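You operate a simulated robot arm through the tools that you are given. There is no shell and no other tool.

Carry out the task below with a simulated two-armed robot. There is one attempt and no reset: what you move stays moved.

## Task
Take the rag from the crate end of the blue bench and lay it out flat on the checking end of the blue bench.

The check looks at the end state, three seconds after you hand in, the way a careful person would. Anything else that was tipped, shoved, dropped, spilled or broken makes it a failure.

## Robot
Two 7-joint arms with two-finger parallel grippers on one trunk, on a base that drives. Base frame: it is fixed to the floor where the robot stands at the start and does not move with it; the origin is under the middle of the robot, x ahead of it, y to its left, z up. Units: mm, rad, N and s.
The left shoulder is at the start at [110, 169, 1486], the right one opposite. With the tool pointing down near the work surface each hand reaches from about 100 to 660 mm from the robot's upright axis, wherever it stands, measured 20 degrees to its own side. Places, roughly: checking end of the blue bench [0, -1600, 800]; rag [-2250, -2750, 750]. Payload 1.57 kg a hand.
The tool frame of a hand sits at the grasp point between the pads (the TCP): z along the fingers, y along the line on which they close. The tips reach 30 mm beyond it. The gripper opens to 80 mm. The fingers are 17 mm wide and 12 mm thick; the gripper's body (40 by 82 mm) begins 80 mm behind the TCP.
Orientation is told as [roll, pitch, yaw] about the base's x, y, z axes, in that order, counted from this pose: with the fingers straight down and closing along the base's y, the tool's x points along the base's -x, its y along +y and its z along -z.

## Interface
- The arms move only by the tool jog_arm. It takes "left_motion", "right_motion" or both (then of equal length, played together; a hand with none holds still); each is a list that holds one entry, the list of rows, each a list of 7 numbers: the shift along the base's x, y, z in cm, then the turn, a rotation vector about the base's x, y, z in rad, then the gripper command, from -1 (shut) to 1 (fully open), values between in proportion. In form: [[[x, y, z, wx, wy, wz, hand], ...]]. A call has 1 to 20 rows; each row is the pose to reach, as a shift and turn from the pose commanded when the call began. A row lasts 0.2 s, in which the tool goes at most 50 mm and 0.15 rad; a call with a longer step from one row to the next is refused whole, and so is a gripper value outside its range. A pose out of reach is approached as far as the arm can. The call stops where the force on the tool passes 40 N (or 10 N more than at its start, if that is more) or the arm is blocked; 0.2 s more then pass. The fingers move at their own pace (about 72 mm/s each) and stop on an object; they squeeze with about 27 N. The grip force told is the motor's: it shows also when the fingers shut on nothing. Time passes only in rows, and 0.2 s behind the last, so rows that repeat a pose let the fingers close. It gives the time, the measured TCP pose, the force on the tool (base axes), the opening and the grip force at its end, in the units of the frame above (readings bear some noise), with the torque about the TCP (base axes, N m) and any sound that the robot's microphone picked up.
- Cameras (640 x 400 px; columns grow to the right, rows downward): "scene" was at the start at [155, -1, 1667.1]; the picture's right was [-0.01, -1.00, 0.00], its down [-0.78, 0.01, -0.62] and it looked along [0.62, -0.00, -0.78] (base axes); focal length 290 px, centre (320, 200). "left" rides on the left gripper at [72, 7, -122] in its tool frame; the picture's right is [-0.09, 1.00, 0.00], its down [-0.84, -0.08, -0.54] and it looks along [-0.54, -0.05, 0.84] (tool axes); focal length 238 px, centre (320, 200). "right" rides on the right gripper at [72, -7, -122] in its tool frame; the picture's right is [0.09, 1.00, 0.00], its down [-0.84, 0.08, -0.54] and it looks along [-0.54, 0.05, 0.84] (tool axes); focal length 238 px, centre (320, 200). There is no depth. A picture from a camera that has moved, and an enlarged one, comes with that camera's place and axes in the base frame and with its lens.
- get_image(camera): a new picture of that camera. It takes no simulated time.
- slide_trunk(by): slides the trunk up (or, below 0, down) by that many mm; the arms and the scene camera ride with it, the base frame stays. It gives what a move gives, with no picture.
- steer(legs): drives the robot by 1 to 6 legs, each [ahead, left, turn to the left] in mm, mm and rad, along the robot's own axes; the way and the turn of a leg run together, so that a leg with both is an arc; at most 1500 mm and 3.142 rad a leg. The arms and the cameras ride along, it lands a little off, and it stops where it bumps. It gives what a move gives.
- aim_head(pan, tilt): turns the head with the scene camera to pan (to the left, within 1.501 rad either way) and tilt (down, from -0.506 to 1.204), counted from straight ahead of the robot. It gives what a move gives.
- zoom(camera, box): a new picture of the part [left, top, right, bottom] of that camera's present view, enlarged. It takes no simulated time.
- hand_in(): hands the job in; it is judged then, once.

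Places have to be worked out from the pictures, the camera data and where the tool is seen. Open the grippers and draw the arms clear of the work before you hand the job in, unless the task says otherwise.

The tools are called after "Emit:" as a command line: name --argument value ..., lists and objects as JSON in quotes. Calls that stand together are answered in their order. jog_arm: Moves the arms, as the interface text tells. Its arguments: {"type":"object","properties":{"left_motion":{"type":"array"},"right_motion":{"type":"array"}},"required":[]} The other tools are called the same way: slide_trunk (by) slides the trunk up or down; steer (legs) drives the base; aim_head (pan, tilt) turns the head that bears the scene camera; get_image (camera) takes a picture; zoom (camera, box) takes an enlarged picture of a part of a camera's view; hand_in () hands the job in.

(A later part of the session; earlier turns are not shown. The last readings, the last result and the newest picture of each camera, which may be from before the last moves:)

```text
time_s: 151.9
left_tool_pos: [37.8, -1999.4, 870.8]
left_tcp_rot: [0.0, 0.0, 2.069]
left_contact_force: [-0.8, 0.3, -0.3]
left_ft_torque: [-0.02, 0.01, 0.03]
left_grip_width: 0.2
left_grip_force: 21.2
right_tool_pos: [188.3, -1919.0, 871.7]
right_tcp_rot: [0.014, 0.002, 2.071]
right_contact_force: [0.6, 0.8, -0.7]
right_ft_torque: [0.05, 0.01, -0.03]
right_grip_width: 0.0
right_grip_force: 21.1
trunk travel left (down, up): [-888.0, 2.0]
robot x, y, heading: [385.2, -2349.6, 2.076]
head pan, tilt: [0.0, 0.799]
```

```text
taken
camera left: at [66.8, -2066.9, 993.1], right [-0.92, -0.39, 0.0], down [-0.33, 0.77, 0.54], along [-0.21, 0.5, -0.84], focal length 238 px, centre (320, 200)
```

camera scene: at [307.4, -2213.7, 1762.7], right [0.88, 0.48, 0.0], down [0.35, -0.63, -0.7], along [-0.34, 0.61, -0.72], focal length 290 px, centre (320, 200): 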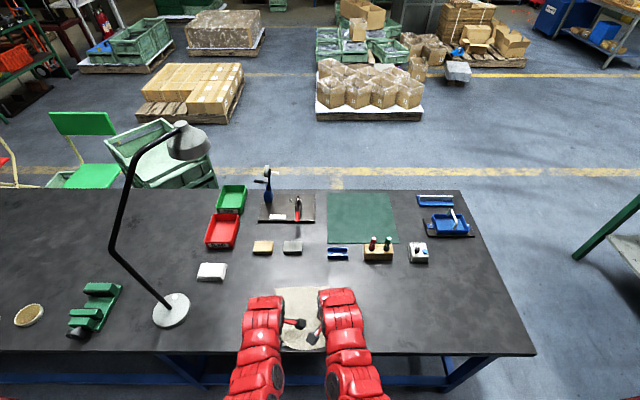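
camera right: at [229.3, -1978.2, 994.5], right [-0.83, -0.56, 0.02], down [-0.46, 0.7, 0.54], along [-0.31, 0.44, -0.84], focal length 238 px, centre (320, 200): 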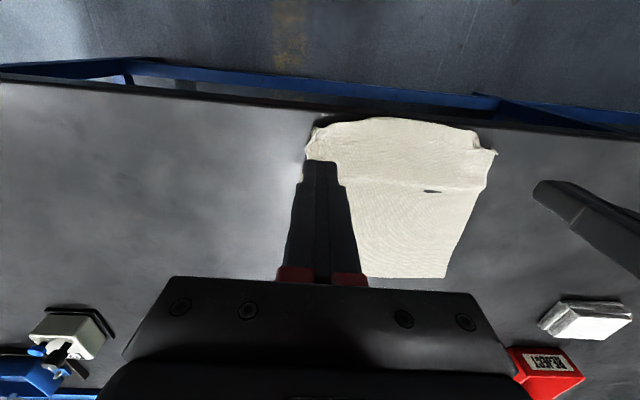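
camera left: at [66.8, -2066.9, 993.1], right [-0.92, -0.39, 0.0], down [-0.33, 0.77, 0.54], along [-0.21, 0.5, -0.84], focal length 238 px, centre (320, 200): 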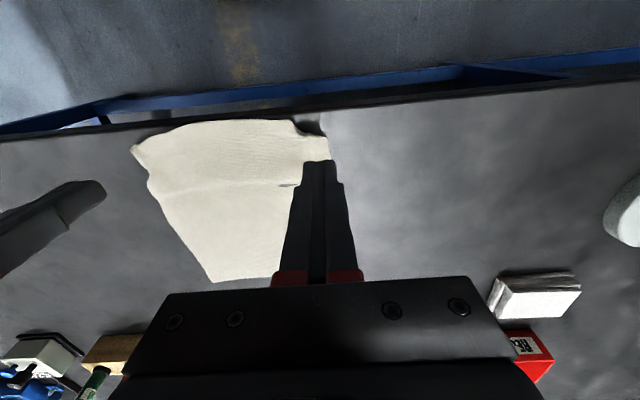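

The near edge just stays on the bench. I drive 175 mm forward so the closed fingers come above the far part of the rag.

Emit:
steer --legs '[[175, 0, 0]]'

Emit:
get_image --camera "right"

Emit:
get_image --camera "left"

Emit:
get_image --camera "scene"

```text
time_s: 153.3
left_tool_pos: [-45.4, -1847.4, 872.0]
left_tcp_rot: [0.002, 0.002, 2.069]
left_contact_force: [0.1, 0.3, 0.2]
left_ft_torque: [-0.02, 0.04, -0.04]
left_grip_width: 0.0
left_grip_force: 21.1
right_tool_pos: [103.5, -1767.2, 871.7]
right_tcp_rot: [0.015, 0.001, 2.071]
right_contact_force: [-0.1, 0.3, 0.1]
right_ft_torque: [-0.01, 0.02, 0.01]
right_grip_width: 0.0
right_grip_force: 21.0
trunk travel left (down, up): [-888.0, 2.0]
robot x, y, heading: [301.3, -2200.5, 2.075]
head pan, tilt: [0.0, 0.799]
```

```text
taken
camera right: at [146.0, -1826.4, 995.0], right [-0.83, -0.56, 0.01], down [-0.46, 0.7, 0.54], along [-0.31, 0.44, -0.84], focal length 238 px, centre (320, 200)
```

right: 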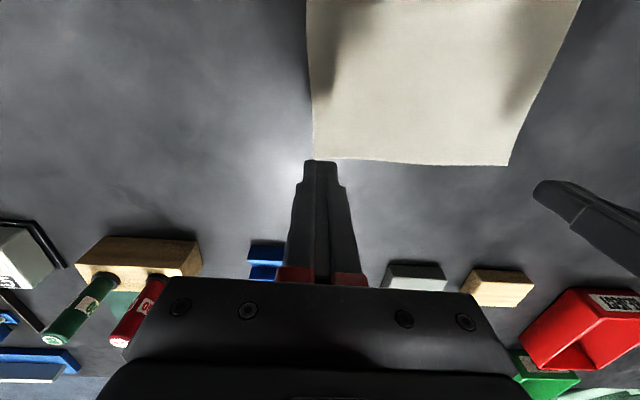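

```text
taken
camera left: at [-16.5, -1914.9, 993.6], right [-0.92, -0.4, 0.0], down [-0.33, 0.77, 0.54], along [-0.22, 0.5, -0.84], focal length 238 px, centre (320, 200)
```

left: 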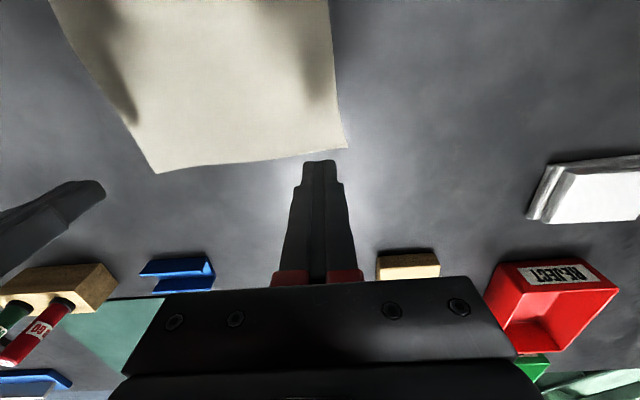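

```text
taken
camera scene: at [224.0, -2062.7, 1762.9], right [0.88, 0.48, 0.0], down [0.35, -0.63, -0.7], along [-0.34, 0.61, -0.72], focal length 290 px, centre (320, 200)
```

scene: 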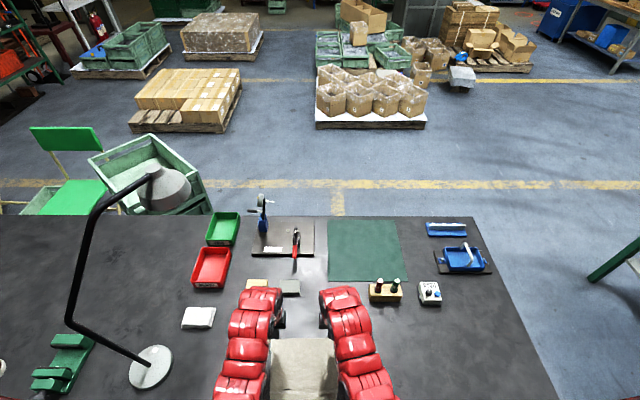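

The far corners are at A ≈ (−74, −1850) and B ≈ (95, −1747). I place the closed fingertips ~28 mm inside each far corner and lower until they press lightly.

Emit:
jog_arm --left_motion '[[[0.5, -0.6, -1.5, 0, 0, 0, -1], [0.94, -1.19, -3, 0, 0, 0, -1], [0.94, -1.19, -4.5, 0, 0, 0, -1], [0.94, -1.19, -6, 0, 0, 0, -1], [0.94, -1.19, -6.6, 0, 0, 0, -1], [0.94, -1.19, -6.9, 0, 0, 0, -1], [0.94, -1.19, -7.05, 0, 0, 0, -1]]]' --right_motion '[[[-0.9, -0.9, -1.5, -0.007, 0.003, 0, -1], [-1.73, -1.78, -3, -0.007, 0.013, 0, -1], [-1.73, -1.78, -4.5, -0.007, 0.013, 0, -1], [-1.73, -1.78, -6, -0.007, 0.013, 0, -1], [-1.73, -1.78, -6.6, -0.007, 0.013, 0, -1], [-1.73, -1.78, -6.9, -0.007, 0.013, 0, -1], [-1.73, -1.78, -7.05, -0.007, 0.013, 0, -1]]]'

```text
time_s: 154.9
left_tool_pos: [-35.9, -1858.4, 801.3]
left_tcp_rot: [0.003, -0.003, 2.071]
left_contact_force: [0.5, -0.4, -0.1]
left_ft_torque: [0.01, 0.0, 0.0]
left_grip_width: 0.1
left_grip_force: 21.2
right_tool_pos: [85.9, -1784.6, 801.1]
right_tcp_rot: [0.03, 0.001, 2.07]
right_contact_force: [-0.2, 0.5, 5.4]
right_ft_torque: [0.01, -0.02, 0.03]
right_grip_width: 0.0
right_grip_force: 21.0
trunk travel left (down, up): [-888.0, 2.0]
robot x, y, heading: [302.2, -2201.8, 2.075]
head pan, tilt: [0.0, 0.799]
```

The right presses with 5 N, the left just touches. I lower the left 1 mm and drag both forward 20 mm as a test.

Emit:
jog_arm --left_motion '[[[0, 0, -0.12, 0, 0, 0, -1], [-0.24, 0.44, -0.12, 0, 0, 0, -1], [-0.48, 0.88, -0.12, 0, 0, 0, -1], [-0.72, 1.31, -0.12, 0, 0, 0, -1], [-0.97, 1.75, -0.12, 0, 0, 0, -1]]]' --right_motion '[[[0, 0, -0.03, 0, 0, 0, -1], [-0.24, 0.44, -0.03, 0, 0, 0, -1], [-0.48, 0.88, -0.03, 0, 0, 0, -1], [-0.72, 1.31, -0.03, 0, 0, 0, -1], [-0.97, 1.75, -0.03, 0, 0, 0, -1]]]'

Emit:
get_image --camera "right"

Emit:
get_image --camera "left"

```text
time_s: 156.1
left_tool_pos: [-45.5, -1841.5, 800.2]
left_tcp_rot: [0.002, 0.001, 2.069]
left_contact_force: [1.1, -1.9, 13.8]
left_ft_torque: [-0.06, -0.03, 0.01]
left_grip_width: 0.0
left_grip_force: 21.3
right_tool_pos: [76.8, -1767.2, 801.9]
right_tcp_rot: [0.029, 0.0, 2.069]
right_contact_force: [-0.3, -0.8, 3.8]
right_ft_torque: [0.01, -0.06, 0.0]
right_grip_width: 0.1
right_grip_force: 21.4
trunk travel left (down, up): [-888.0, 2.0]
robot x, y, heading: [300.6, -2201.7, 2.073]
head pan, tilt: [0.0, 0.799]
```

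```text
taken
camera right: at [120.7, -1825.8, 924.3], right [-0.83, -0.56, 0.03], down [-0.45, 0.71, 0.54], along [-0.32, 0.44, -0.84], focal length 238 px, centre (320, 200)
```

right: 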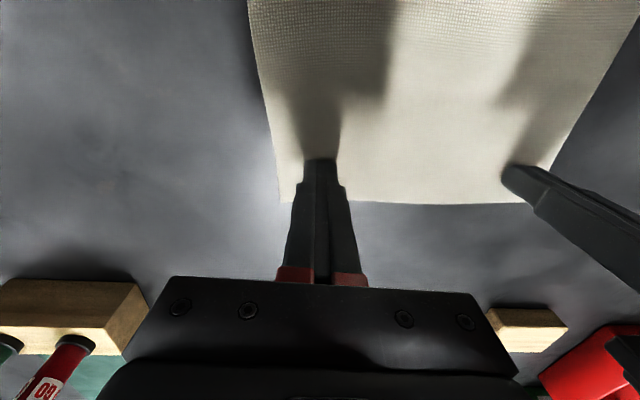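

```text
taken
camera left: at [-16.5, -1909.3, 922.0], right [-0.92, -0.4, 0.0], down [-0.33, 0.77, 0.54], along [-0.22, 0.5, -0.84], focal length 238 px, centre (320, 200)
```

left: 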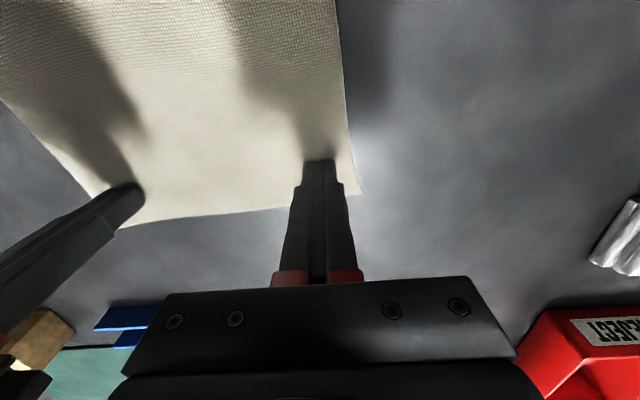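

The rag follows the fingers (A and B moved ~15–20 mm forward). I continue dragging another 36 mm.

Emit:
jog_arm --left_motion '[[[-0.24, 0.44, 0.03, 0, 0, 0, -1], [-0.48, 0.88, 0.03, 0, 0, 0, -1], [-0.72, 1.31, 0.03, 0, 0, 0, -1], [-0.97, 1.75, 0.03, 0, 0, 0, -1], [-1.21, 2.19, 0.03, 0, 0, 0, -1], [-1.45, 2.63, 0.03, 0, 0, 0, -1], [-1.74, 3.15, 0.03, 0, 0, 0, -1]]]' --right_motion '[[[-0.24, 0.44, -0.05, 0, 0, 0, -1], [-0.48, 0.88, -0.05, 0, 0, 0, -1], [-0.72, 1.31, -0.05, 0, 0, 0, -1], [-0.97, 1.75, -0.05, 0, 0, 0, -1], [-1.21, 2.19, -0.05, 0, 0, 0, -1], [-1.45, 2.63, -0.05, 0, 0, 0, -1], [-1.74, 3.15, -0.05, 0, 0, 0, -1]]]'

Emit:
get_image --camera "right"

Emit:
get_image --camera "left"

Emit:
get_image --camera "scene"

```text
time_s: 157.7
left_tool_pos: [-63.1, -1811.6, 800.3]
left_tcp_rot: [0.001, 0.0, 2.071]
left_contact_force: [0.4, 0.3, 0.5]
left_ft_torque: [0.02, -0.03, -0.04]
left_grip_width: 0.0
left_grip_force: 21.5
right_tool_pos: [58.6, -1734.4, 801.1]
right_tcp_rot: [0.03, 0.0, 2.07]
right_contact_force: [-0.6, -0.8, 14.3]
right_ft_torque: [0.05, -0.05, -0.02]
right_grip_width: 0.0
right_grip_force: 21.2
trunk travel left (down, up): [-888.0, 2.0]
robot x, y, heading: [303.3, -2202.6, 2.077]
head pan, tilt: [0.0, 0.799]
```

```text
taken
camera right: at [103.1, -1793.7, 924.0], right [-0.83, -0.56, 0.03], down [-0.45, 0.7, 0.55], along [-0.32, 0.44, -0.84], focal length 238 px, centre (320, 200)
```

right: 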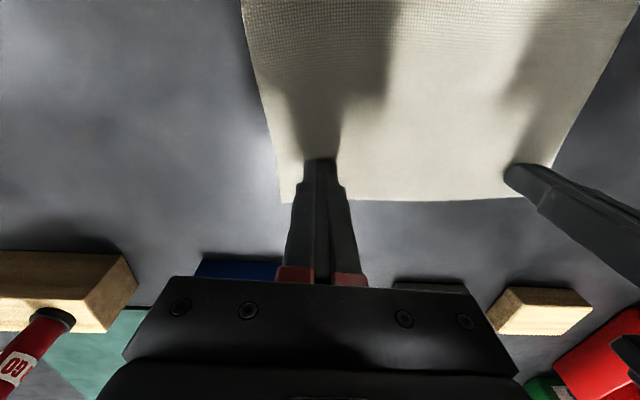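

```text
taken
camera left: at [-34.3, -1878.6, 922.2], right [-0.92, -0.4, 0.0], down [-0.33, 0.77, 0.54], along [-0.22, 0.5, -0.84], focal length 238 px, centre (320, 200)
```

left: 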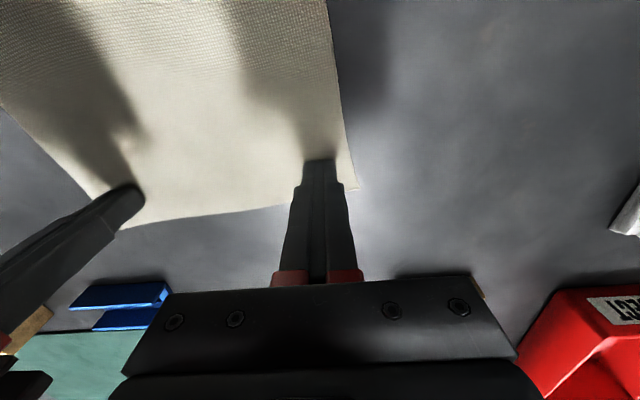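

```text
taken
camera scene: at [224.3, -2063.4, 1762.9], right [0.88, 0.48, 0.0], down [0.35, -0.63, -0.7], along [-0.34, 0.61, -0.72], focal length 290 px, centre (320, 200)
```

scene: 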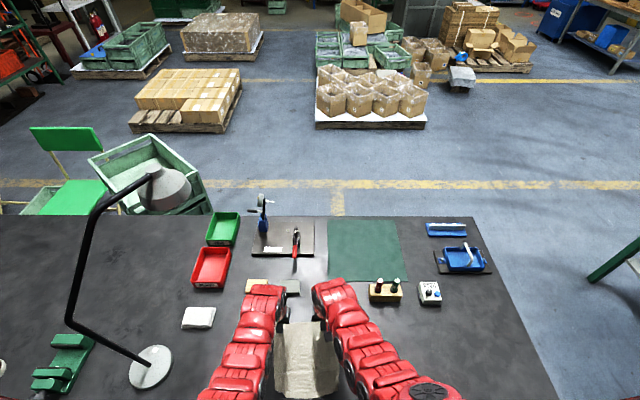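

The rag moved along with the fingers, about 55 mm forward in total, still ~60 mm short of the nearest item. I lift both hands straight up and back away to look.

Emit:
jog_arm --left_motion '[[[0, 0, 0.5, 0, 0, 0, -1], [0, 0, 1.5, 0, 0, 0, -1], [0, 0, 3.5, 0, 0, 0, -1], [0, 0, 6, 0, 0, 0, -1], [0, 0, 8, 0, 0, 0, -1]]]' --right_motion '[[[0, 0, 0.5, 0, 0, 0, -1], [0, 0, 1.5, 0, 0, 0, -1], [0, 0, 3.5, 0, 0, 0, -1], [0, 0, 6, 0, 0, 0, -1], [0, 0, 8, 0, 0, 0, -1]]]'

Emit:
steer --legs '[[-420, 0, 0]]'

Emit:
get_image --camera "scene"

Emit:
zoom --camera "scene" --box '[265, 200, 365, 275]'

```text
time_s: 158.9
left_tool_pos: [-63.2, -1810.5, 882.5]
left_tcp_rot: [0.002, 0.0, 2.067]
left_contact_force: [0.7, 0.3, 0.5]
left_ft_torque: [0.02, -0.01, -0.02]
left_grip_width: 0.0
left_grip_force: 21.5
right_tool_pos: [59.3, -1734.6, 880.0]
right_tcp_rot: [0.03, 0.004, 2.07]
right_contact_force: [0.0, -0.7, 0.1]
right_ft_torque: [-0.03, -0.05, -0.02]
right_grip_width: 0.1
right_grip_force: 20.8
trunk travel left (down, up): [-888.0, 2.0]
robot x, y, heading: [302.7, -2198.0, 2.078]
head pan, tilt: [0.0, 0.799]
```

```text
time_s: 161.5
left_tool_pos: [139.1, -2176.1, 881.3]
left_tcp_rot: [0.002, 0.002, 2.072]
left_contact_force: [-0.1, -0.7, 1.0]
left_ft_torque: [0.0, 0.03, 0.01]
left_grip_width: 0.1
left_grip_force: 21.5
right_tool_pos: [259.9, -2100.5, 878.6]
right_tcp_rot: [0.028, 0.003, 2.071]
right_contact_force: [2.1, 0.2, 0.2]
right_ft_torque: [-0.01, 0.0, 0.0]
right_grip_width: 0.2
right_grip_force: 21.4
trunk travel left (down, up): [-888.0, 2.0]
robot x, y, heading: [505.0, -2566.5, 2.076]
head pan, tilt: [0.0, 0.799]
```

```text
taken
camera scene: at [424.3, -2426.3, 1762.5], right [0.88, 0.48, 0.0], down [0.35, -0.63, -0.7], along [-0.34, 0.61, -0.72], focal length 290 px, centre (320, 200)
```

scene: 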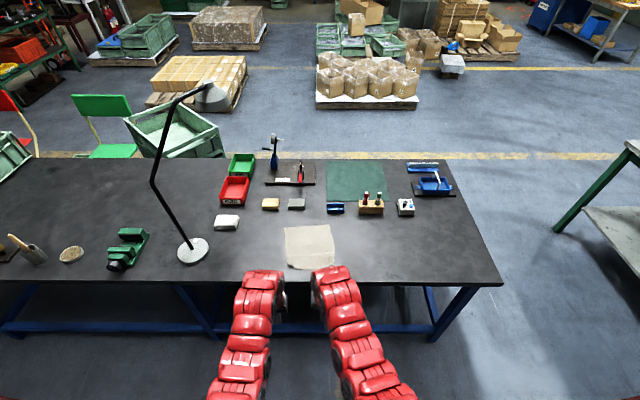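

```text
5.33 times, centred on (315, 238) of scene
camera zoom: at [424.3, -2426.3, 1762.5], right [0.88, 0.48, 0.0], down [0.35, -0.63, -0.7], along [-0.34, 0.61, -0.72], focal length 1546 px, centre (347, 0)
```

zoom: 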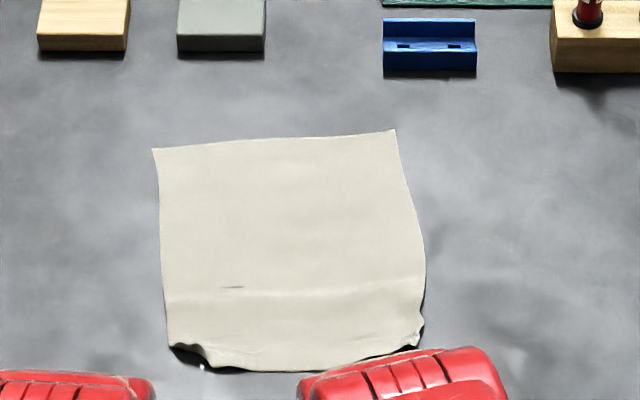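

The rag is nearly flat now; only the two near corners still have small tucks. I back off 90 mm more to see the near edge unobstructed.

Emit:
steer --legs '[[-90, 0, 0]]'

Emit:
zoom --camera "scene" --box '[265, 180, 365, 255]'

Emit:
zoom --camera "scene" --box '[285, 215, 345, 260]'

```text
time_s: 162.6
left_tool_pos: [180.7, -2254.9, 880.8]
left_tcp_rot: [0.002, 0.002, 2.071]
left_contact_force: [0.7, 0.3, 0.1]
left_ft_torque: [-0.02, -0.03, 0.01]
left_grip_width: 0.2
left_grip_force: 21.5
right_tool_pos: [303.3, -2178.7, 878.7]
right_tcp_rot: [0.03, 0.002, 2.071]
right_contact_force: [0.4, 0.8, -0.2]
right_ft_torque: [-0.04, 0.0, -0.01]
right_grip_width: 0.0
right_grip_force: 21.7
trunk travel left (down, up): [-888.0, 2.0]
robot x, y, heading: [548.3, -2647.4, 2.074]
head pan, tilt: [0.0, 0.799]
```

```text
5.33 times, centred on (315, 218) of scene
camera zoom: at [467.4, -2504.7, 1762.5], right [0.88, 0.48, 0.0], down [0.35, -0.63, -0.7], along [-0.34, 0.61, -0.72], focal length 1546 px, centre (347, 107)
```

zoom: 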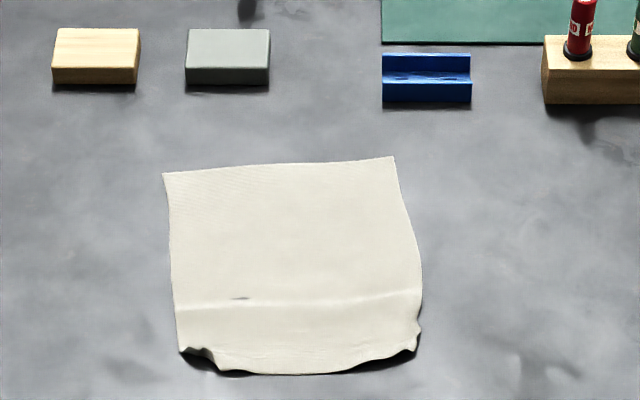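

```text
8.89 times, centred on (315, 238) of scene
camera zoom: at [467.4, -2504.7, 1762.5], right [0.88, 0.48, 0.0], down [0.35, -0.63, -0.7], along [-0.34, 0.61, -0.72], focal length 2577 px, centre (364, -133)
```

zoom: 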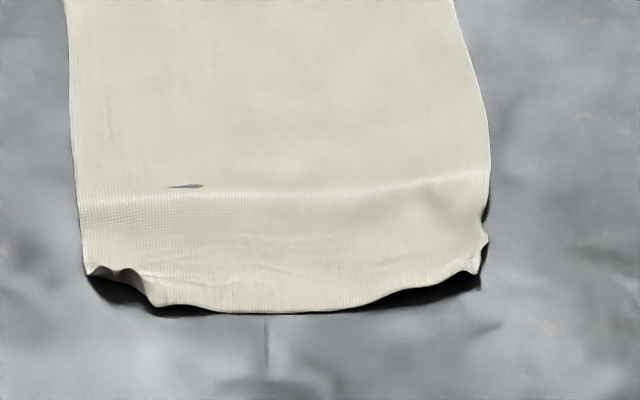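

The rag now lies flat over most of its area; centre depth 214 mm and near width ~185 mm. Only corner D (near-left) is still ~30 mm short, probably tucked under, so I drive 280 mm forward to inspect it with the hand cameras.

Emit:
steer --legs '[[280, 0, 0]]'

Emit:
get_image --camera "left"

Emit:
zoom --camera "left" --box '[230, 120, 390, 220]'

Emit:
zoom --camera "right" --box '[280, 120, 520, 270]'

```text
time_s: 164.6
left_tool_pos: [47.0, -2008.8, 881.2]
left_tcp_rot: [0.003, 0.001, 2.068]
left_contact_force: [-0.3, 0.0, -0.6]
left_ft_torque: [0.01, 0.05, 0.02]
left_grip_width: 0.3
left_grip_force: 20.6
right_tool_pos: [168.1, -1933.8, 880.5]
right_tcp_rot: [0.03, 0.002, 2.069]
right_contact_force: [0.5, 0.1, 1.0]
right_ft_torque: [0.02, -0.01, 0.05]
right_grip_width: 0.1
right_grip_force: 21.3
trunk travel left (down, up): [-888.0, 2.0]
robot x, y, heading: [412.6, -2397.4, 2.074]
head pan, tilt: [0.0, 0.799]
```

```text
taken
camera left: at [75.3, -2076.5, 1002.2], right [-0.92, -0.39, 0.0], down [-0.33, 0.77, 0.54], along [-0.22, 0.5, -0.84], focal length 238 px, centre (320, 200)
```

left: 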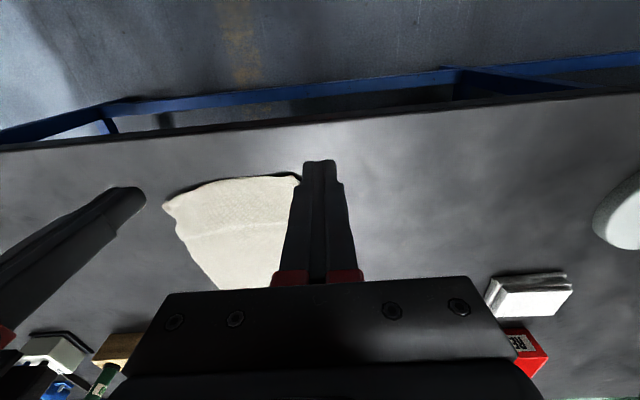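

```text
4.00 times, centred on (310, 170) of left
camera zoom: at [75.3, -2076.5, 1002.2], right [-0.92, -0.39, 0.0], down [-0.33, 0.77, 0.54], along [-0.22, 0.5, -0.84], focal length 953 px, centre (360, 320)
```

zoom: 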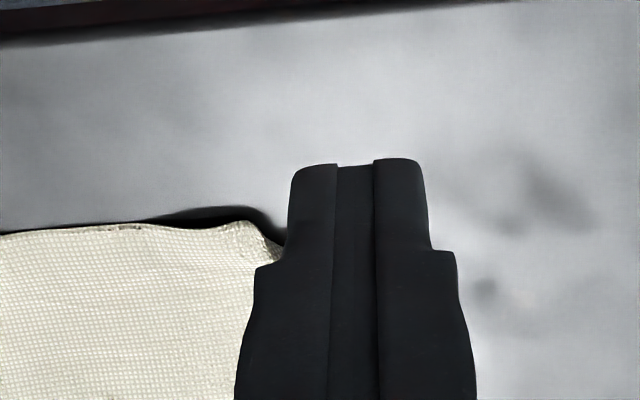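

```text
2.67 times, centred on (400, 195) of right
camera zoom: at [212.4, -1992.4, 1002.9], right [-0.83, -0.56, 0.03], down [-0.45, 0.71, 0.54], along [-0.32, 0.44, -0.84], focal length 636 px, centre (107, 213)
```

zoom: 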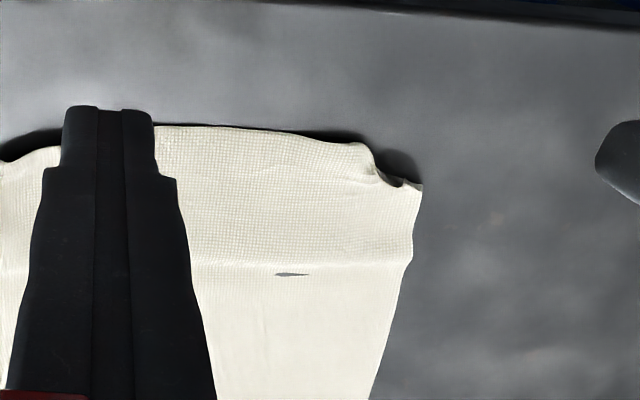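

Corner D has only a small triangle (~40 × 28 mm) folded; the rag's outline already covers about 95 % of its full area. I'll flatten the remaining low ridge and the slightly raised near edge by pressing straight down with closed fingertips, so I move 130 mm forward first.

Emit:
steer --legs '[[130, 0, 0]]'

Emit:
jog_arm --left_motion '[[[1.3, -0.2, 0, 0, 0, 0, -1], [2.6, -0.4, 0, 0, 0, 0, -1]]]' --right_motion '[[[1.8, -0.3, 0, 0.008, -0.0125, 0, -1], [3.6, -0.6, 0, 0.0161, -0.0253, 0, -1]]]'

Emit:
get_image --camera "right"

Emit:
get_image --camera "left"

```text
time_s: 165.9
left_tool_pos: [-15.8, -1895.2, 880.5]
left_tcp_rot: [0.001, -0.001, 2.068]
left_contact_force: [-0.9, -0.6, -0.2]
left_ft_torque: [0.01, 0.0, -0.03]
left_grip_width: 0.0
left_grip_force: 21.3
right_tool_pos: [106.7, -1820.7, 878.9]
right_tcp_rot: [0.03, 0.002, 2.069]
right_contact_force: [-0.9, -0.4, 0.1]
right_ft_torque: [0.0, 0.01, 0.0]
right_grip_width: 0.0
right_grip_force: 21.4
trunk travel left (down, up): [-888.0, 2.0]
robot x, y, heading: [344.8, -2285.9, 2.071]
head pan, tilt: [0.0, 0.799]
```

```text
time_s: 166.5
left_tool_pos: [11.4, -1900.4, 880.7]
left_tcp_rot: [0.003, 0.001, 2.068]
left_contact_force: [-0.2, 0.0, 0.1]
left_ft_torque: [-0.04, 0.01, 0.01]
left_grip_width: 0.1
left_grip_force: 21.3
right_tool_pos: [144.4, -1826.9, 879.1]
right_tcp_rot: [0.0, 0.0, 2.071]
right_contact_force: [0.7, 0.2, -1.0]
right_ft_torque: [0.03, 0.02, -0.04]
right_grip_width: 0.1
right_grip_force: 21.1
trunk travel left (down, up): [-888.0, 2.0]
robot x, y, heading: [352.6, -2285.8, 2.077]
head pan, tilt: [0.0, 0.799]
```

```text
taken
camera right: at [183.7, -1887.0, 1002.6], right [-0.83, -0.56, 0.0], down [-0.47, 0.7, 0.54], along [-0.3, 0.45, -0.84], focal length 238 px, centre (320, 200)
```

right: 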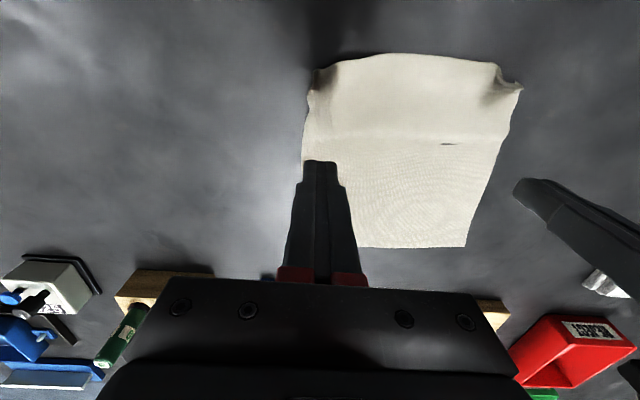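

```text
taken
camera left: at [39.9, -1966.5, 1001.7], right [-0.92, -0.39, 0.0], down [-0.33, 0.77, 0.54], along [-0.22, 0.5, -0.84], focal length 238 px, centre (320, 200)
```

left: 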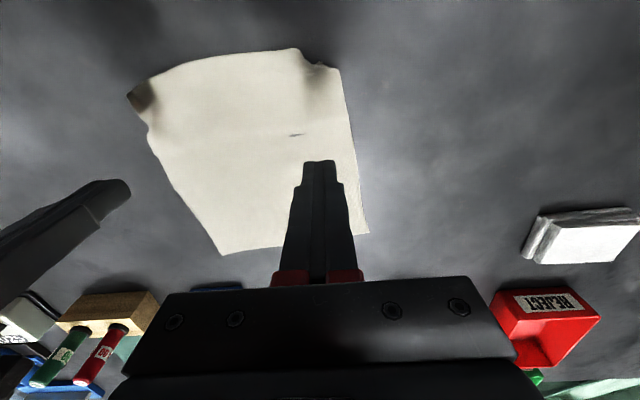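

From this view the rag lies well; I zoom in on its near corners to choose the pressing points.

Emit:
zoom --camera "left" --box '[110, 30, 390, 205]'

Emit:
zoom --camera "right" --box '[290, 30, 550, 190]'

```text
2.29 times, centred on (250, 118) of left
camera zoom: at [39.9, -1966.5, 1001.7], right [-0.92, -0.39, 0.0], down [-0.33, 0.77, 0.54], along [-0.22, 0.5, -0.84], focal length 545 px, centre (480, 389)
```

zoom: 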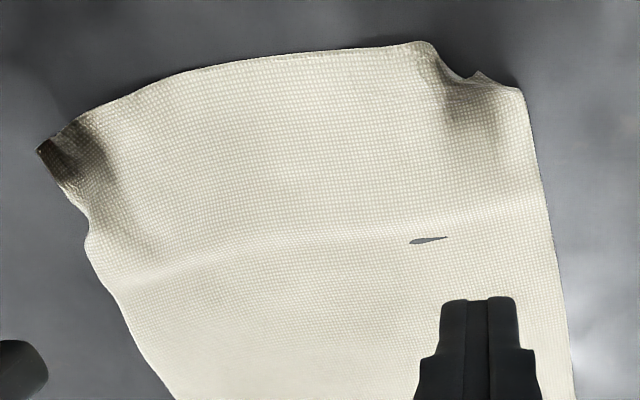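

```text
2.46 times, centred on (420, 110) of right
camera zoom: at [183.7, -1887.0, 1002.6], right [-0.83, -0.56, 0.0], down [-0.47, 0.7, 0.54], along [-0.3, 0.45, -0.84], focal length 587 px, centre (74, 422)
```

zoom: 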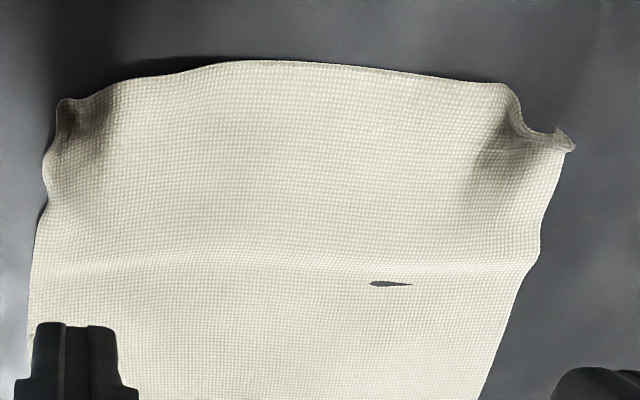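

Corner D is just gathered into a small wave (tip at about (20, −1956), true place (22, −1982)). I pin the rag with the right fingertips near its right side and press the left fingertips just inside tip D.

Emit:
jog_arm --left_motion '[[[0.5, -2.2, 0, 0, 0, 0, -1], [1.06, -4.56, -1.5, 0, 0, 0, -1], [1.06, -4.56, -4, 0, 0, 0, -1], [1.06, -4.56, -6, 0, 0, 0, -1], [1.06, -4.56, -7, 0, 0, 0, -1], [1.06, -4.56, -7.6, 0, 0, 0, -1], [1.06, -4.56, -7.85, 0, 0, 0, -1], [1.06, -4.56, -8.0, 0, 0, 0, -1]]]' --right_motion '[[[-0.7, 0.35, 0, 0, 0, 0, -1], [-1.4, 0.7, -1.5, 0, 0, 0, -1], [-1.4, 0.7, -4, 0, 0, 0, -1], [-1.4, 0.7, -6, 0, 0, 0, -1], [-1.4, 0.7, -7, 0, 0, 0, -1], [-1.4, 0.7, -7.6, 0, 0, 0, -1], [-1.4, 0.7, -7.8, 0, 0, 0, -1], [-1.4, 0.7, -7.9, 0, 0, 0, -1]]]'

Emit:
zoom --camera "right" --box '[290, 0, 640, 200]'

Emit:
zoom --camera "left" --box '[230, 90, 410, 210]'

```text
time_s: 168.3
left_tool_pos: [20.4, -1944.5, 800.5]
left_tcp_rot: [0.001, -0.003, 2.068]
left_contact_force: [-0.5, -1.1, 3.9]
left_ft_torque: [-0.01, -0.03, 0.0]
left_grip_width: 0.0
left_grip_force: 20.8
right_tool_pos: [128.3, -1820.9, 800.6]
right_tcp_rot: [-0.001, -0.001, 2.07]
right_contact_force: [-0.4, 0.8, 3.4]
right_ft_torque: [0.05, -0.04, -0.02]
right_grip_width: 0.0
right_grip_force: 21.6
trunk travel left (down, up): [-888.0, 2.0]
robot x, y, heading: [345.3, -2284.1, 2.073]
head pan, tilt: [0.0, 0.799]
```

```text
1.83 times, centred on (465, 100) of right
camera zoom: at [169.0, -1880.0, 924.3], right [-0.83, -0.56, 0.0], down [-0.47, 0.7, 0.54], along [-0.3, 0.45, -0.84], focal length 436 px, centre (55, 383)
```

zoom: 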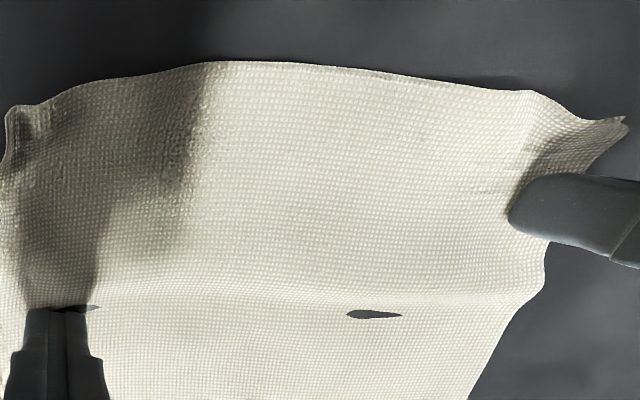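

```text
3.33 times, centred on (320, 150) of left
camera zoom: at [49.7, -2012.3, 922.1], right [-0.92, -0.39, 0.0], down [-0.33, 0.77, 0.54], along [-0.22, 0.5, -0.84], focal length 794 px, centre (320, 367)
```

zoom: 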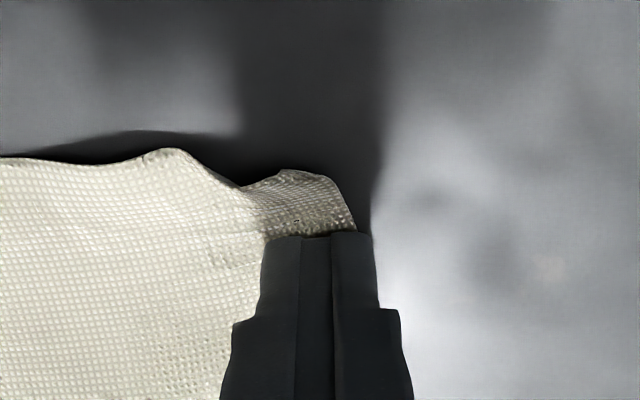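

Pressing already flattened much of corner D. I drag it about 25 mm back/left to its true place while the right hand holds the rest.

Emit:
jog_arm --left_motion '[[[0, 0, -0.05, 0, 0, 0, -1], [0.0, -0.5, -0.05, 0, 0, 0, -1], [0.05, -1.0, -0.05, 0, 0, 0, -1], [0.1, -1.5, -0.05, 0, 0, 0, -1], [0.15, -2.0, -0.05, 0, 0, 0, -1], [0.2, -2.5, -0.05, 0, 0, 0, -1]]]' --right_motion '[[[0, 0, -0.05, 0, 0, 0, -1], [0, 0, -0.05, 0, 0, 0, -1], [0, 0, -0.05, 0, 0, 0, -1], [0, 0, -0.05, 0, 0, 0, -1], [0, 0, -0.05, 0, 0, 0, -1], [0, 0, -0.05, 0, 0, 0, -1]]]'

Emit:
zoom --camera "right" --box '[290, 0, 640, 200]'

Emit:
zoom --camera "left" --box '[230, 90, 410, 210]'

```text
time_s: 169.7
left_tool_pos: [23.2, -1968.8, 800.8]
left_tcp_rot: [0.001, -0.001, 2.07]
left_contact_force: [0.6, 5.3, 15.5]
left_ft_torque: [0.11, -0.03, -0.02]
left_grip_width: 0.0
left_grip_force: 21.9
right_tool_pos: [128.8, -1820.3, 800.9]
right_tcp_rot: [0.0, -0.003, 2.069]
right_contact_force: [-3.6, 0.2, 11.1]
right_ft_torque: [-0.03, 0.04, 0.01]
right_grip_width: 0.1
right_grip_force: 21.0
trunk travel left (down, up): [-888.0, 2.0]
robot x, y, heading: [349.3, -2288.7, 2.073]
head pan, tilt: [0.0, 0.799]
```

```text
1.83 times, centred on (465, 100) of right
camera zoom: at [169.3, -1880.6, 924.2], right [-0.83, -0.56, 0.0], down [-0.47, 0.7, 0.54], along [-0.3, 0.45, -0.84], focal length 436 px, centre (55, 383)
```

zoom: 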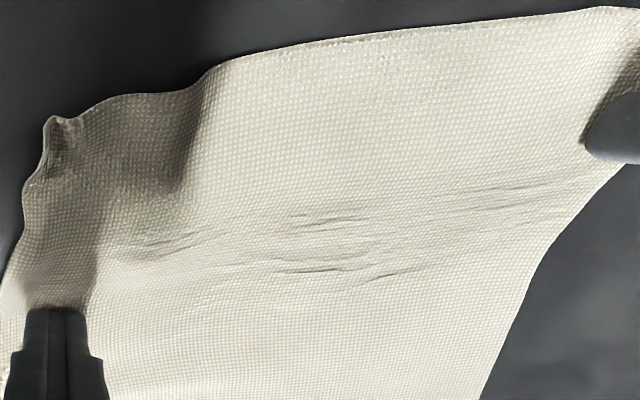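

```text
3.33 times, centred on (320, 150) of left
camera zoom: at [52.4, -2037.1, 922.0], right [-0.92, -0.39, 0.0], down [-0.33, 0.77, 0.54], along [-0.21, 0.5, -0.84], focal length 794 px, centre (320, 367)
```

zoom: 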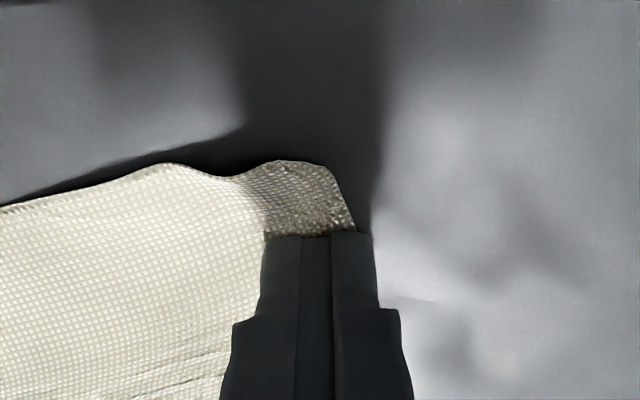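

Corner D is now spread out square. Keeping the left fingertips pressed there, I lift the right hand over to corner C and press just inside its tip.

Emit:
jog_arm --left_motion '[[[0, 0, 0, 0, 0, 0, -1], [0, 0, 0, 0, 0, 0, -1], [0, 0, 0, 0, 0, 0, -1], [0, 0, 0, 0, 0, 0, -1], [0, 0, 0, 0, 0, 0, -1], [0, 0, 0, 0, 0, 0, -1], [0, 0, 0, 0, 0, 0, -1]]]' --right_motion '[[[0, 0, 1.0, 0, 0, 0, -1], [0.2, -0.4, 3.0, 0, 0, 0, -1], [1.5, -2.6, 4.0, 0, 0, 0, -1], [3.0, -5.2, 4.0, 0, 0, 0, -1], [3.0, -5.2, 2.5, 0, 0, 0, -1], [3.0, -5.2, 1.0, 0, 0, 0, -1], [3.0, -5.2, 0.5, 0, 0, 0, -1]]]'

Emit:
zoom --camera "right" --box '[230, 60, 470, 210]'

Emit:
get_image --camera "left"

```text
time_s: 171.3
left_tool_pos: [22.3, -1969.7, 801.2]
left_tcp_rot: [0.003, -0.001, 2.069]
left_contact_force: [1.7, 1.1, 25.6]
left_ft_torque: [-0.01, -0.06, 0.01]
left_grip_width: 0.1
left_grip_force: 22.1
right_tool_pos: [160.6, -1871.0, 806.1]
right_tcp_rot: [0.001, 0.001, 2.07]
right_contact_force: [-0.4, -0.6, -0.4]
right_ft_torque: [-0.01, -0.02, -0.01]
right_grip_width: 0.0
right_grip_force: 21.3
trunk travel left (down, up): [-888.0, 2.0]
robot x, y, heading: [348.1, -2289.3, 2.072]
head pan, tilt: [0.0, 0.799]
```

```text
2.67 times, centred on (350, 135) of right
camera zoom: at [200.2, -1932.7, 928.5], right [-0.83, -0.56, 0.0], down [-0.47, 0.7, 0.54], along [-0.3, 0.45, -0.84], focal length 636 px, centre (240, 373)
```

zoom: 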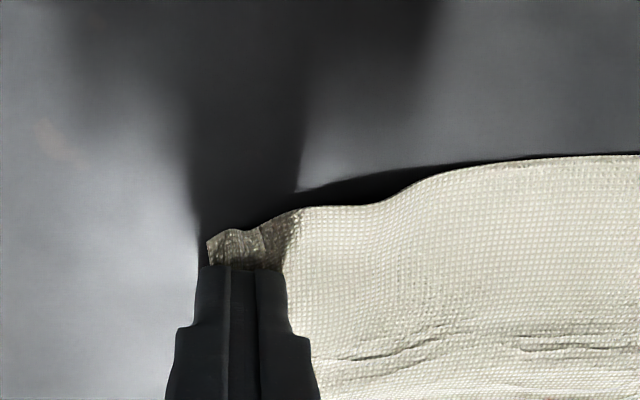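

```text
taken
camera left: at [52.4, -2037.5, 921.9], right [-0.92, -0.39, 0.0], down [-0.33, 0.77, 0.54], along [-0.22, 0.5, -0.84], focal length 238 px, centre (320, 200)
```

left: 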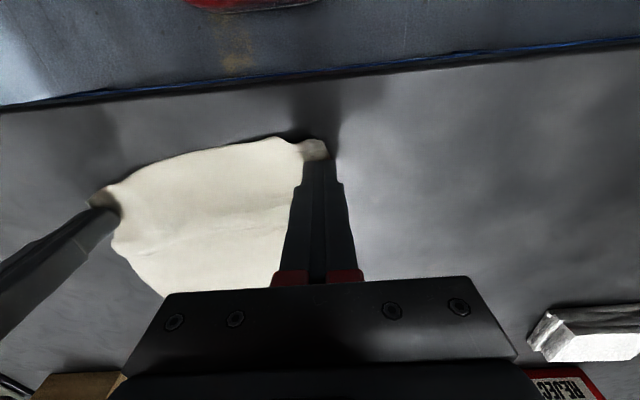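

Right fingertips are just above C's tip. I press and drag it ~20 mm right/back to its true place, easing the left's pressure a little meanwhile.

Emit:
jog_arm --left_motion '[[[0, 0, 0.05, 0, 0, 0, -1], [0, 0, 0.08, 0, 0, 0, -1], [0, 0, 0.08, 0, 0, 0, -1], [0, 0, 0.08, 0, 0, 0, -1], [0, 0, 0.08, 0, 0, 0, -1], [0, 0, 0.08, 0, 0, 0, -1], [0, 0, 0.08, 0, 0, 0, -1]]]' --right_motion '[[[0, 0, -0.3, 0, 0, 0, -1], [0, 0, -0.5, 0, 0, 0, -1], [0, 0, -0.6, 0, 0, 0, -1], [0.5, -0.1, -0.6, 0, 0, 0, -1], [1.0, -0.25, -0.6, 0, 0, 0, -1], [1.5, -0.4, -0.6, 0, 0, 0, -1], [2.0, -0.55, -0.6, 0, 0, 0, -1]]]'

Emit:
zoom --camera "right" --box '[230, 60, 470, 210]'

Emit:
get_image --camera "left"

```text
time_s: 172.9
left_tool_pos: [22.4, -1972.8, 802.0]
left_tcp_rot: [0.004, -0.001, 2.068]
left_contact_force: [-0.2, 0.6, 2.2]
left_ft_torque: [0.02, 0.02, -0.01]
left_grip_width: 0.0
left_grip_force: 21.8
right_tool_pos: [176.0, -1876.1, 802.0]
right_tcp_rot: [0.005, -0.008, 2.07]
right_contact_force: [1.3, -4.3, 20.4]
right_ft_torque: [-0.17, -0.11, -0.02]
right_grip_width: 0.2
right_grip_force: 21.3
trunk travel left (down, up): [-888.0, 2.0]
robot x, y, heading: [350.7, -2286.4, 2.072]
head pan, tilt: [0.0, 0.799]
stopped in row 7 (right hand): the force on the tool passed its limit at 42 N (the readings are from after the stop); the commanded pose is now the measured one
```

```text
2.67 times, centred on (350, 135) of right
camera zoom: at [217.3, -1936.7, 923.9], right [-0.83, -0.56, 0.0], down [-0.47, 0.7, 0.55], along [-0.31, 0.45, -0.84], focal length 636 px, centre (240, 373)
```

zoom: 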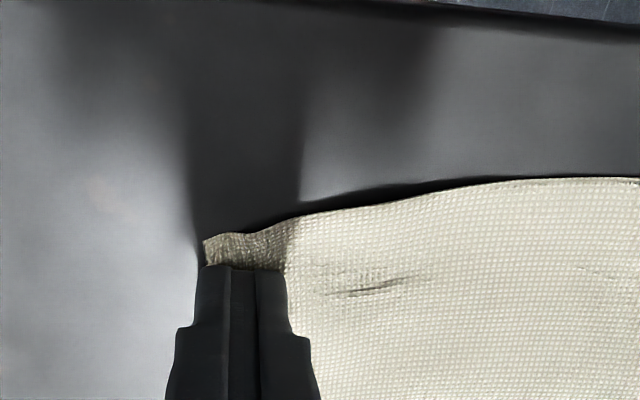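

```text
taken
camera left: at [52.1, -2038.6, 922.3], right [-0.92, -0.39, 0.0], down [-0.33, 0.77, 0.54], along [-0.22, 0.5, -0.84], focal length 238 px, centre (320, 200)
```

left: 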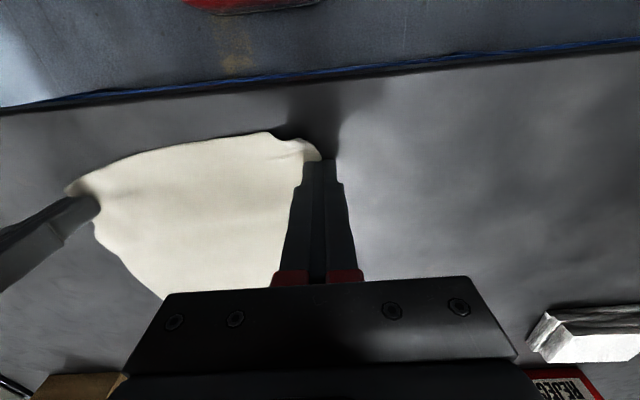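

Corner C is drawn out too. I lift both hands straight up and back away for another look.

Emit:
jog_arm --left_motion '[[[0, 0, 0.5, 0, 0, 0, -1], [0, 0, 1.5, 0, 0, 0, -1], [0, 0, 3.5, 0, 0, 0, -1], [0, 0, 6, 0, 0, 0, -1], [0, 0, 8, 0, 0, 0, -1]]]' --right_motion '[[[0, 0, 0.5, 0, 0, 0, -1], [0, 0, 1.5, 0, 0, 0, -1], [0, 0, 3.5, 0, 0, 0, -1], [0, 0, 6, 0, 0, 0, -1], [0, 0, 8, 0, 0, 0, -1]]]'

Emit:
steer --legs '[[-420, 0, 0]]'

Emit:
get_image --camera "scene"

Emit:
zoom --camera "scene" --box '[265, 180, 365, 255]'

Emit:
zoom --camera "scene" --box '[285, 215, 345, 260]'

```text
time_s: 174.1
left_tool_pos: [21.9, -1969.7, 881.9]
left_tcp_rot: [0.001, 0.0, 2.068]
left_contact_force: [0.7, 0.3, -0.6]
left_ft_torque: [0.02, 0.01, 0.01]
left_grip_width: 0.0
left_grip_force: 21.3
right_tool_pos: [177.9, -1875.6, 880.0]
right_tcp_rot: [0.002, -0.004, 2.072]
right_contact_force: [-0.4, -0.2, -1.0]
right_ft_torque: [-0.03, -0.01, -0.01]
right_grip_width: 0.0
right_grip_force: 21.3
trunk travel left (down, up): [-888.0, 2.0]
robot x, y, heading: [351.4, -2286.5, 2.074]
head pan, tilt: [0.0, 0.799]
```

```text
time_s: 176.7
left_tool_pos: [224.5, -2337.4, 881.1]
left_tcp_rot: [0.002, 0.0, 2.069]
left_contact_force: [-0.5, 0.8, -0.9]
left_ft_torque: [-0.01, 0.0, 0.01]
left_grip_width: 0.1
left_grip_force: 20.9
right_tool_pos: [379.1, -2242.6, 880.3]
right_tcp_rot: [0.002, -0.003, 2.072]
right_contact_force: [-0.2, -0.1, 0.1]
right_ft_torque: [0.0, 0.0, 0.02]
right_grip_width: 0.1
right_grip_force: 21.2
trunk travel left (down, up): [-888.0, 2.0]
robot x, y, heading: [549.1, -2653.1, 2.074]
head pan, tilt: [0.0, 0.799]
```

```text
taken
camera scene: at [471.9, -2512.9, 1762.6], right [0.88, 0.48, 0.0], down [0.35, -0.63, -0.7], along [-0.34, 0.61, -0.72], focal length 290 px, centre (320, 200)
```

scene: 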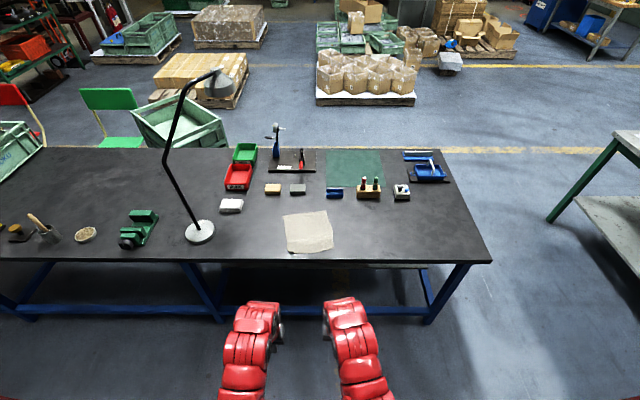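

```text
5.33 times, centred on (315, 218) of scene
camera zoom: at [471.9, -2512.9, 1762.6], right [0.88, 0.48, 0.0], down [0.35, -0.63, -0.7], along [-0.34, 0.61, -0.72], focal length 1546 px, centre (347, 107)
```

zoom: 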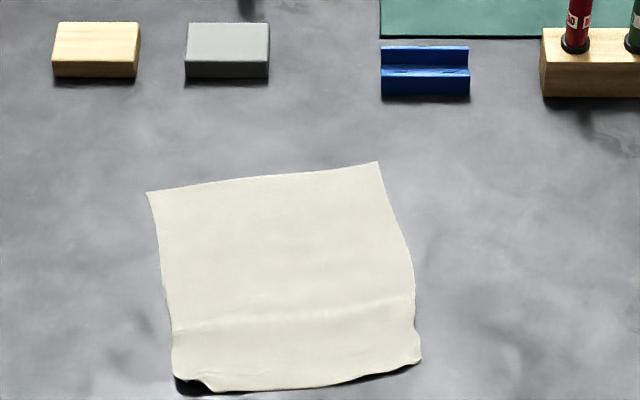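

```text
8.89 times, centred on (315, 238) of scene
camera zoom: at [471.9, -2512.9, 1762.6], right [0.88, 0.48, 0.0], down [0.35, -0.63, -0.7], along [-0.34, 0.61, -0.72], focal length 2577 px, centre (364, -133)
```

zoom: 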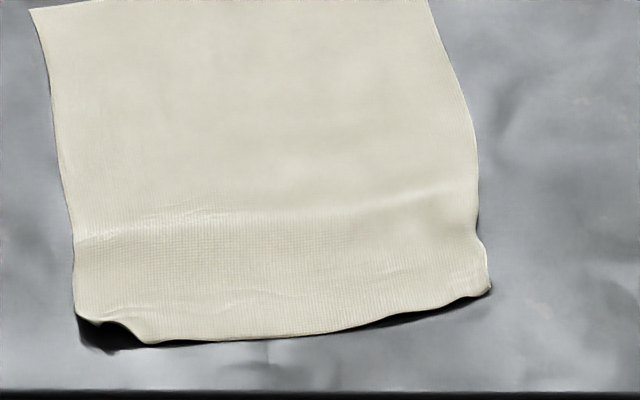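

C is good now; D is again ~28 mm short and slightly raised. I shift the left hand aside to the left and go forward for a close look at D.

Emit:
jog_arm --left_motion '[[[-2.0, -1.1, 0, 0, 0, 0, -1], [-4.0, -2.2, 0, 0, 0, 0, -1], [-6.0, -3.3, 0, 0, 0, 0, -1]]]'

Emit:
steer --legs '[[250, 0, 0]]'

Emit:
get_image --camera "left"

Emit:
zoom --camera "left" --box '[140, 150, 320, 280]'

```text
time_s: 177.5
left_tool_pos: [163.3, -2370.4, 883.2]
left_tcp_rot: [0.002, 0.0, 2.069]
left_contact_force: [0.3, -0.5, 0.6]
left_ft_torque: [0.0, 0.01, 0.01]
left_grip_width: 0.0
left_grip_force: 21.6
right_tool_pos: [377.5, -2243.3, 879.8]
right_tcp_rot: [0.001, -0.004, 2.071]
right_contact_force: [0.5, -0.6, 0.1]
right_ft_torque: [-0.02, -0.03, -0.01]
right_grip_width: 0.1
right_grip_force: 21.1
trunk travel left (down, up): [-888.0, 2.0]
robot x, y, heading: [552.8, -2655.5, 2.074]
head pan, tilt: [0.0, 0.799]
```

```text
time_s: 179.3
left_tool_pos: [46.2, -2151.6, 882.3]
left_tcp_rot: [0.002, 0.001, 2.064]
left_contact_force: [-0.3, -0.2, 0.5]
left_ft_torque: [0.01, 0.0, -0.04]
left_grip_width: 0.0
left_grip_force: 21.6
right_tool_pos: [260.0, -2024.2, 880.7]
right_tcp_rot: [0.002, -0.007, 2.067]
right_contact_force: [1.1, 0.4, -0.2]
right_ft_torque: [0.01, 0.02, 0.02]
right_grip_width: 0.1
right_grip_force: 21.2
trunk travel left (down, up): [-888.0, 2.0]
robot x, y, heading: [432.1, -2436.3, 2.073]
head pan, tilt: [0.0, 0.799]
```

```text
taken
camera left: at [74.0, -2218.3, 1002.9], right [-0.92, -0.39, 0.0], down [-0.33, 0.77, 0.54], along [-0.21, 0.5, -0.84], focal length 238 px, centre (320, 200)
```

left: 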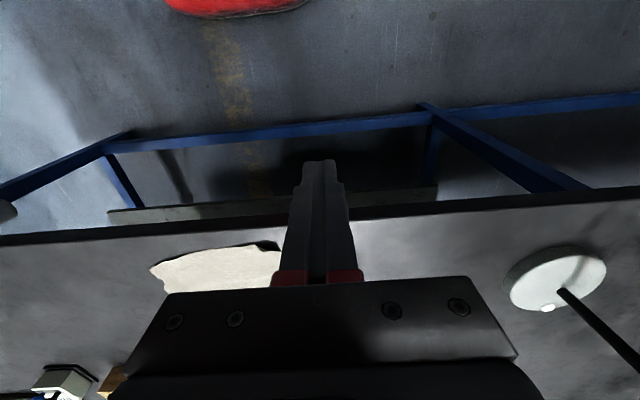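

```text
3.08 times, centred on (230, 215) of left
camera zoom: at [74.0, -2218.3, 1002.9], right [-0.92, -0.39, 0.0], down [-0.33, 0.77, 0.54], along [-0.21, 0.5, -0.84], focal length 733 px, centre (597, 154)
```

zoom: 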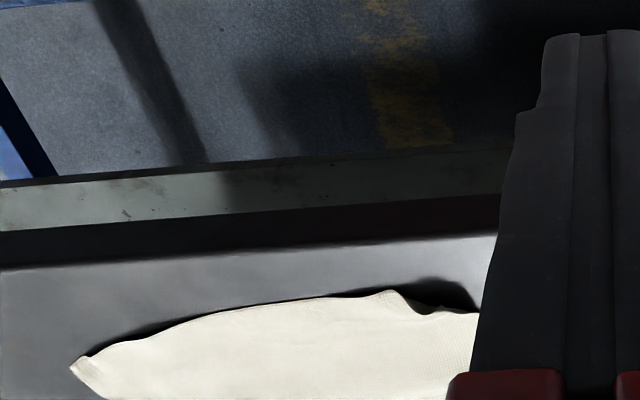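

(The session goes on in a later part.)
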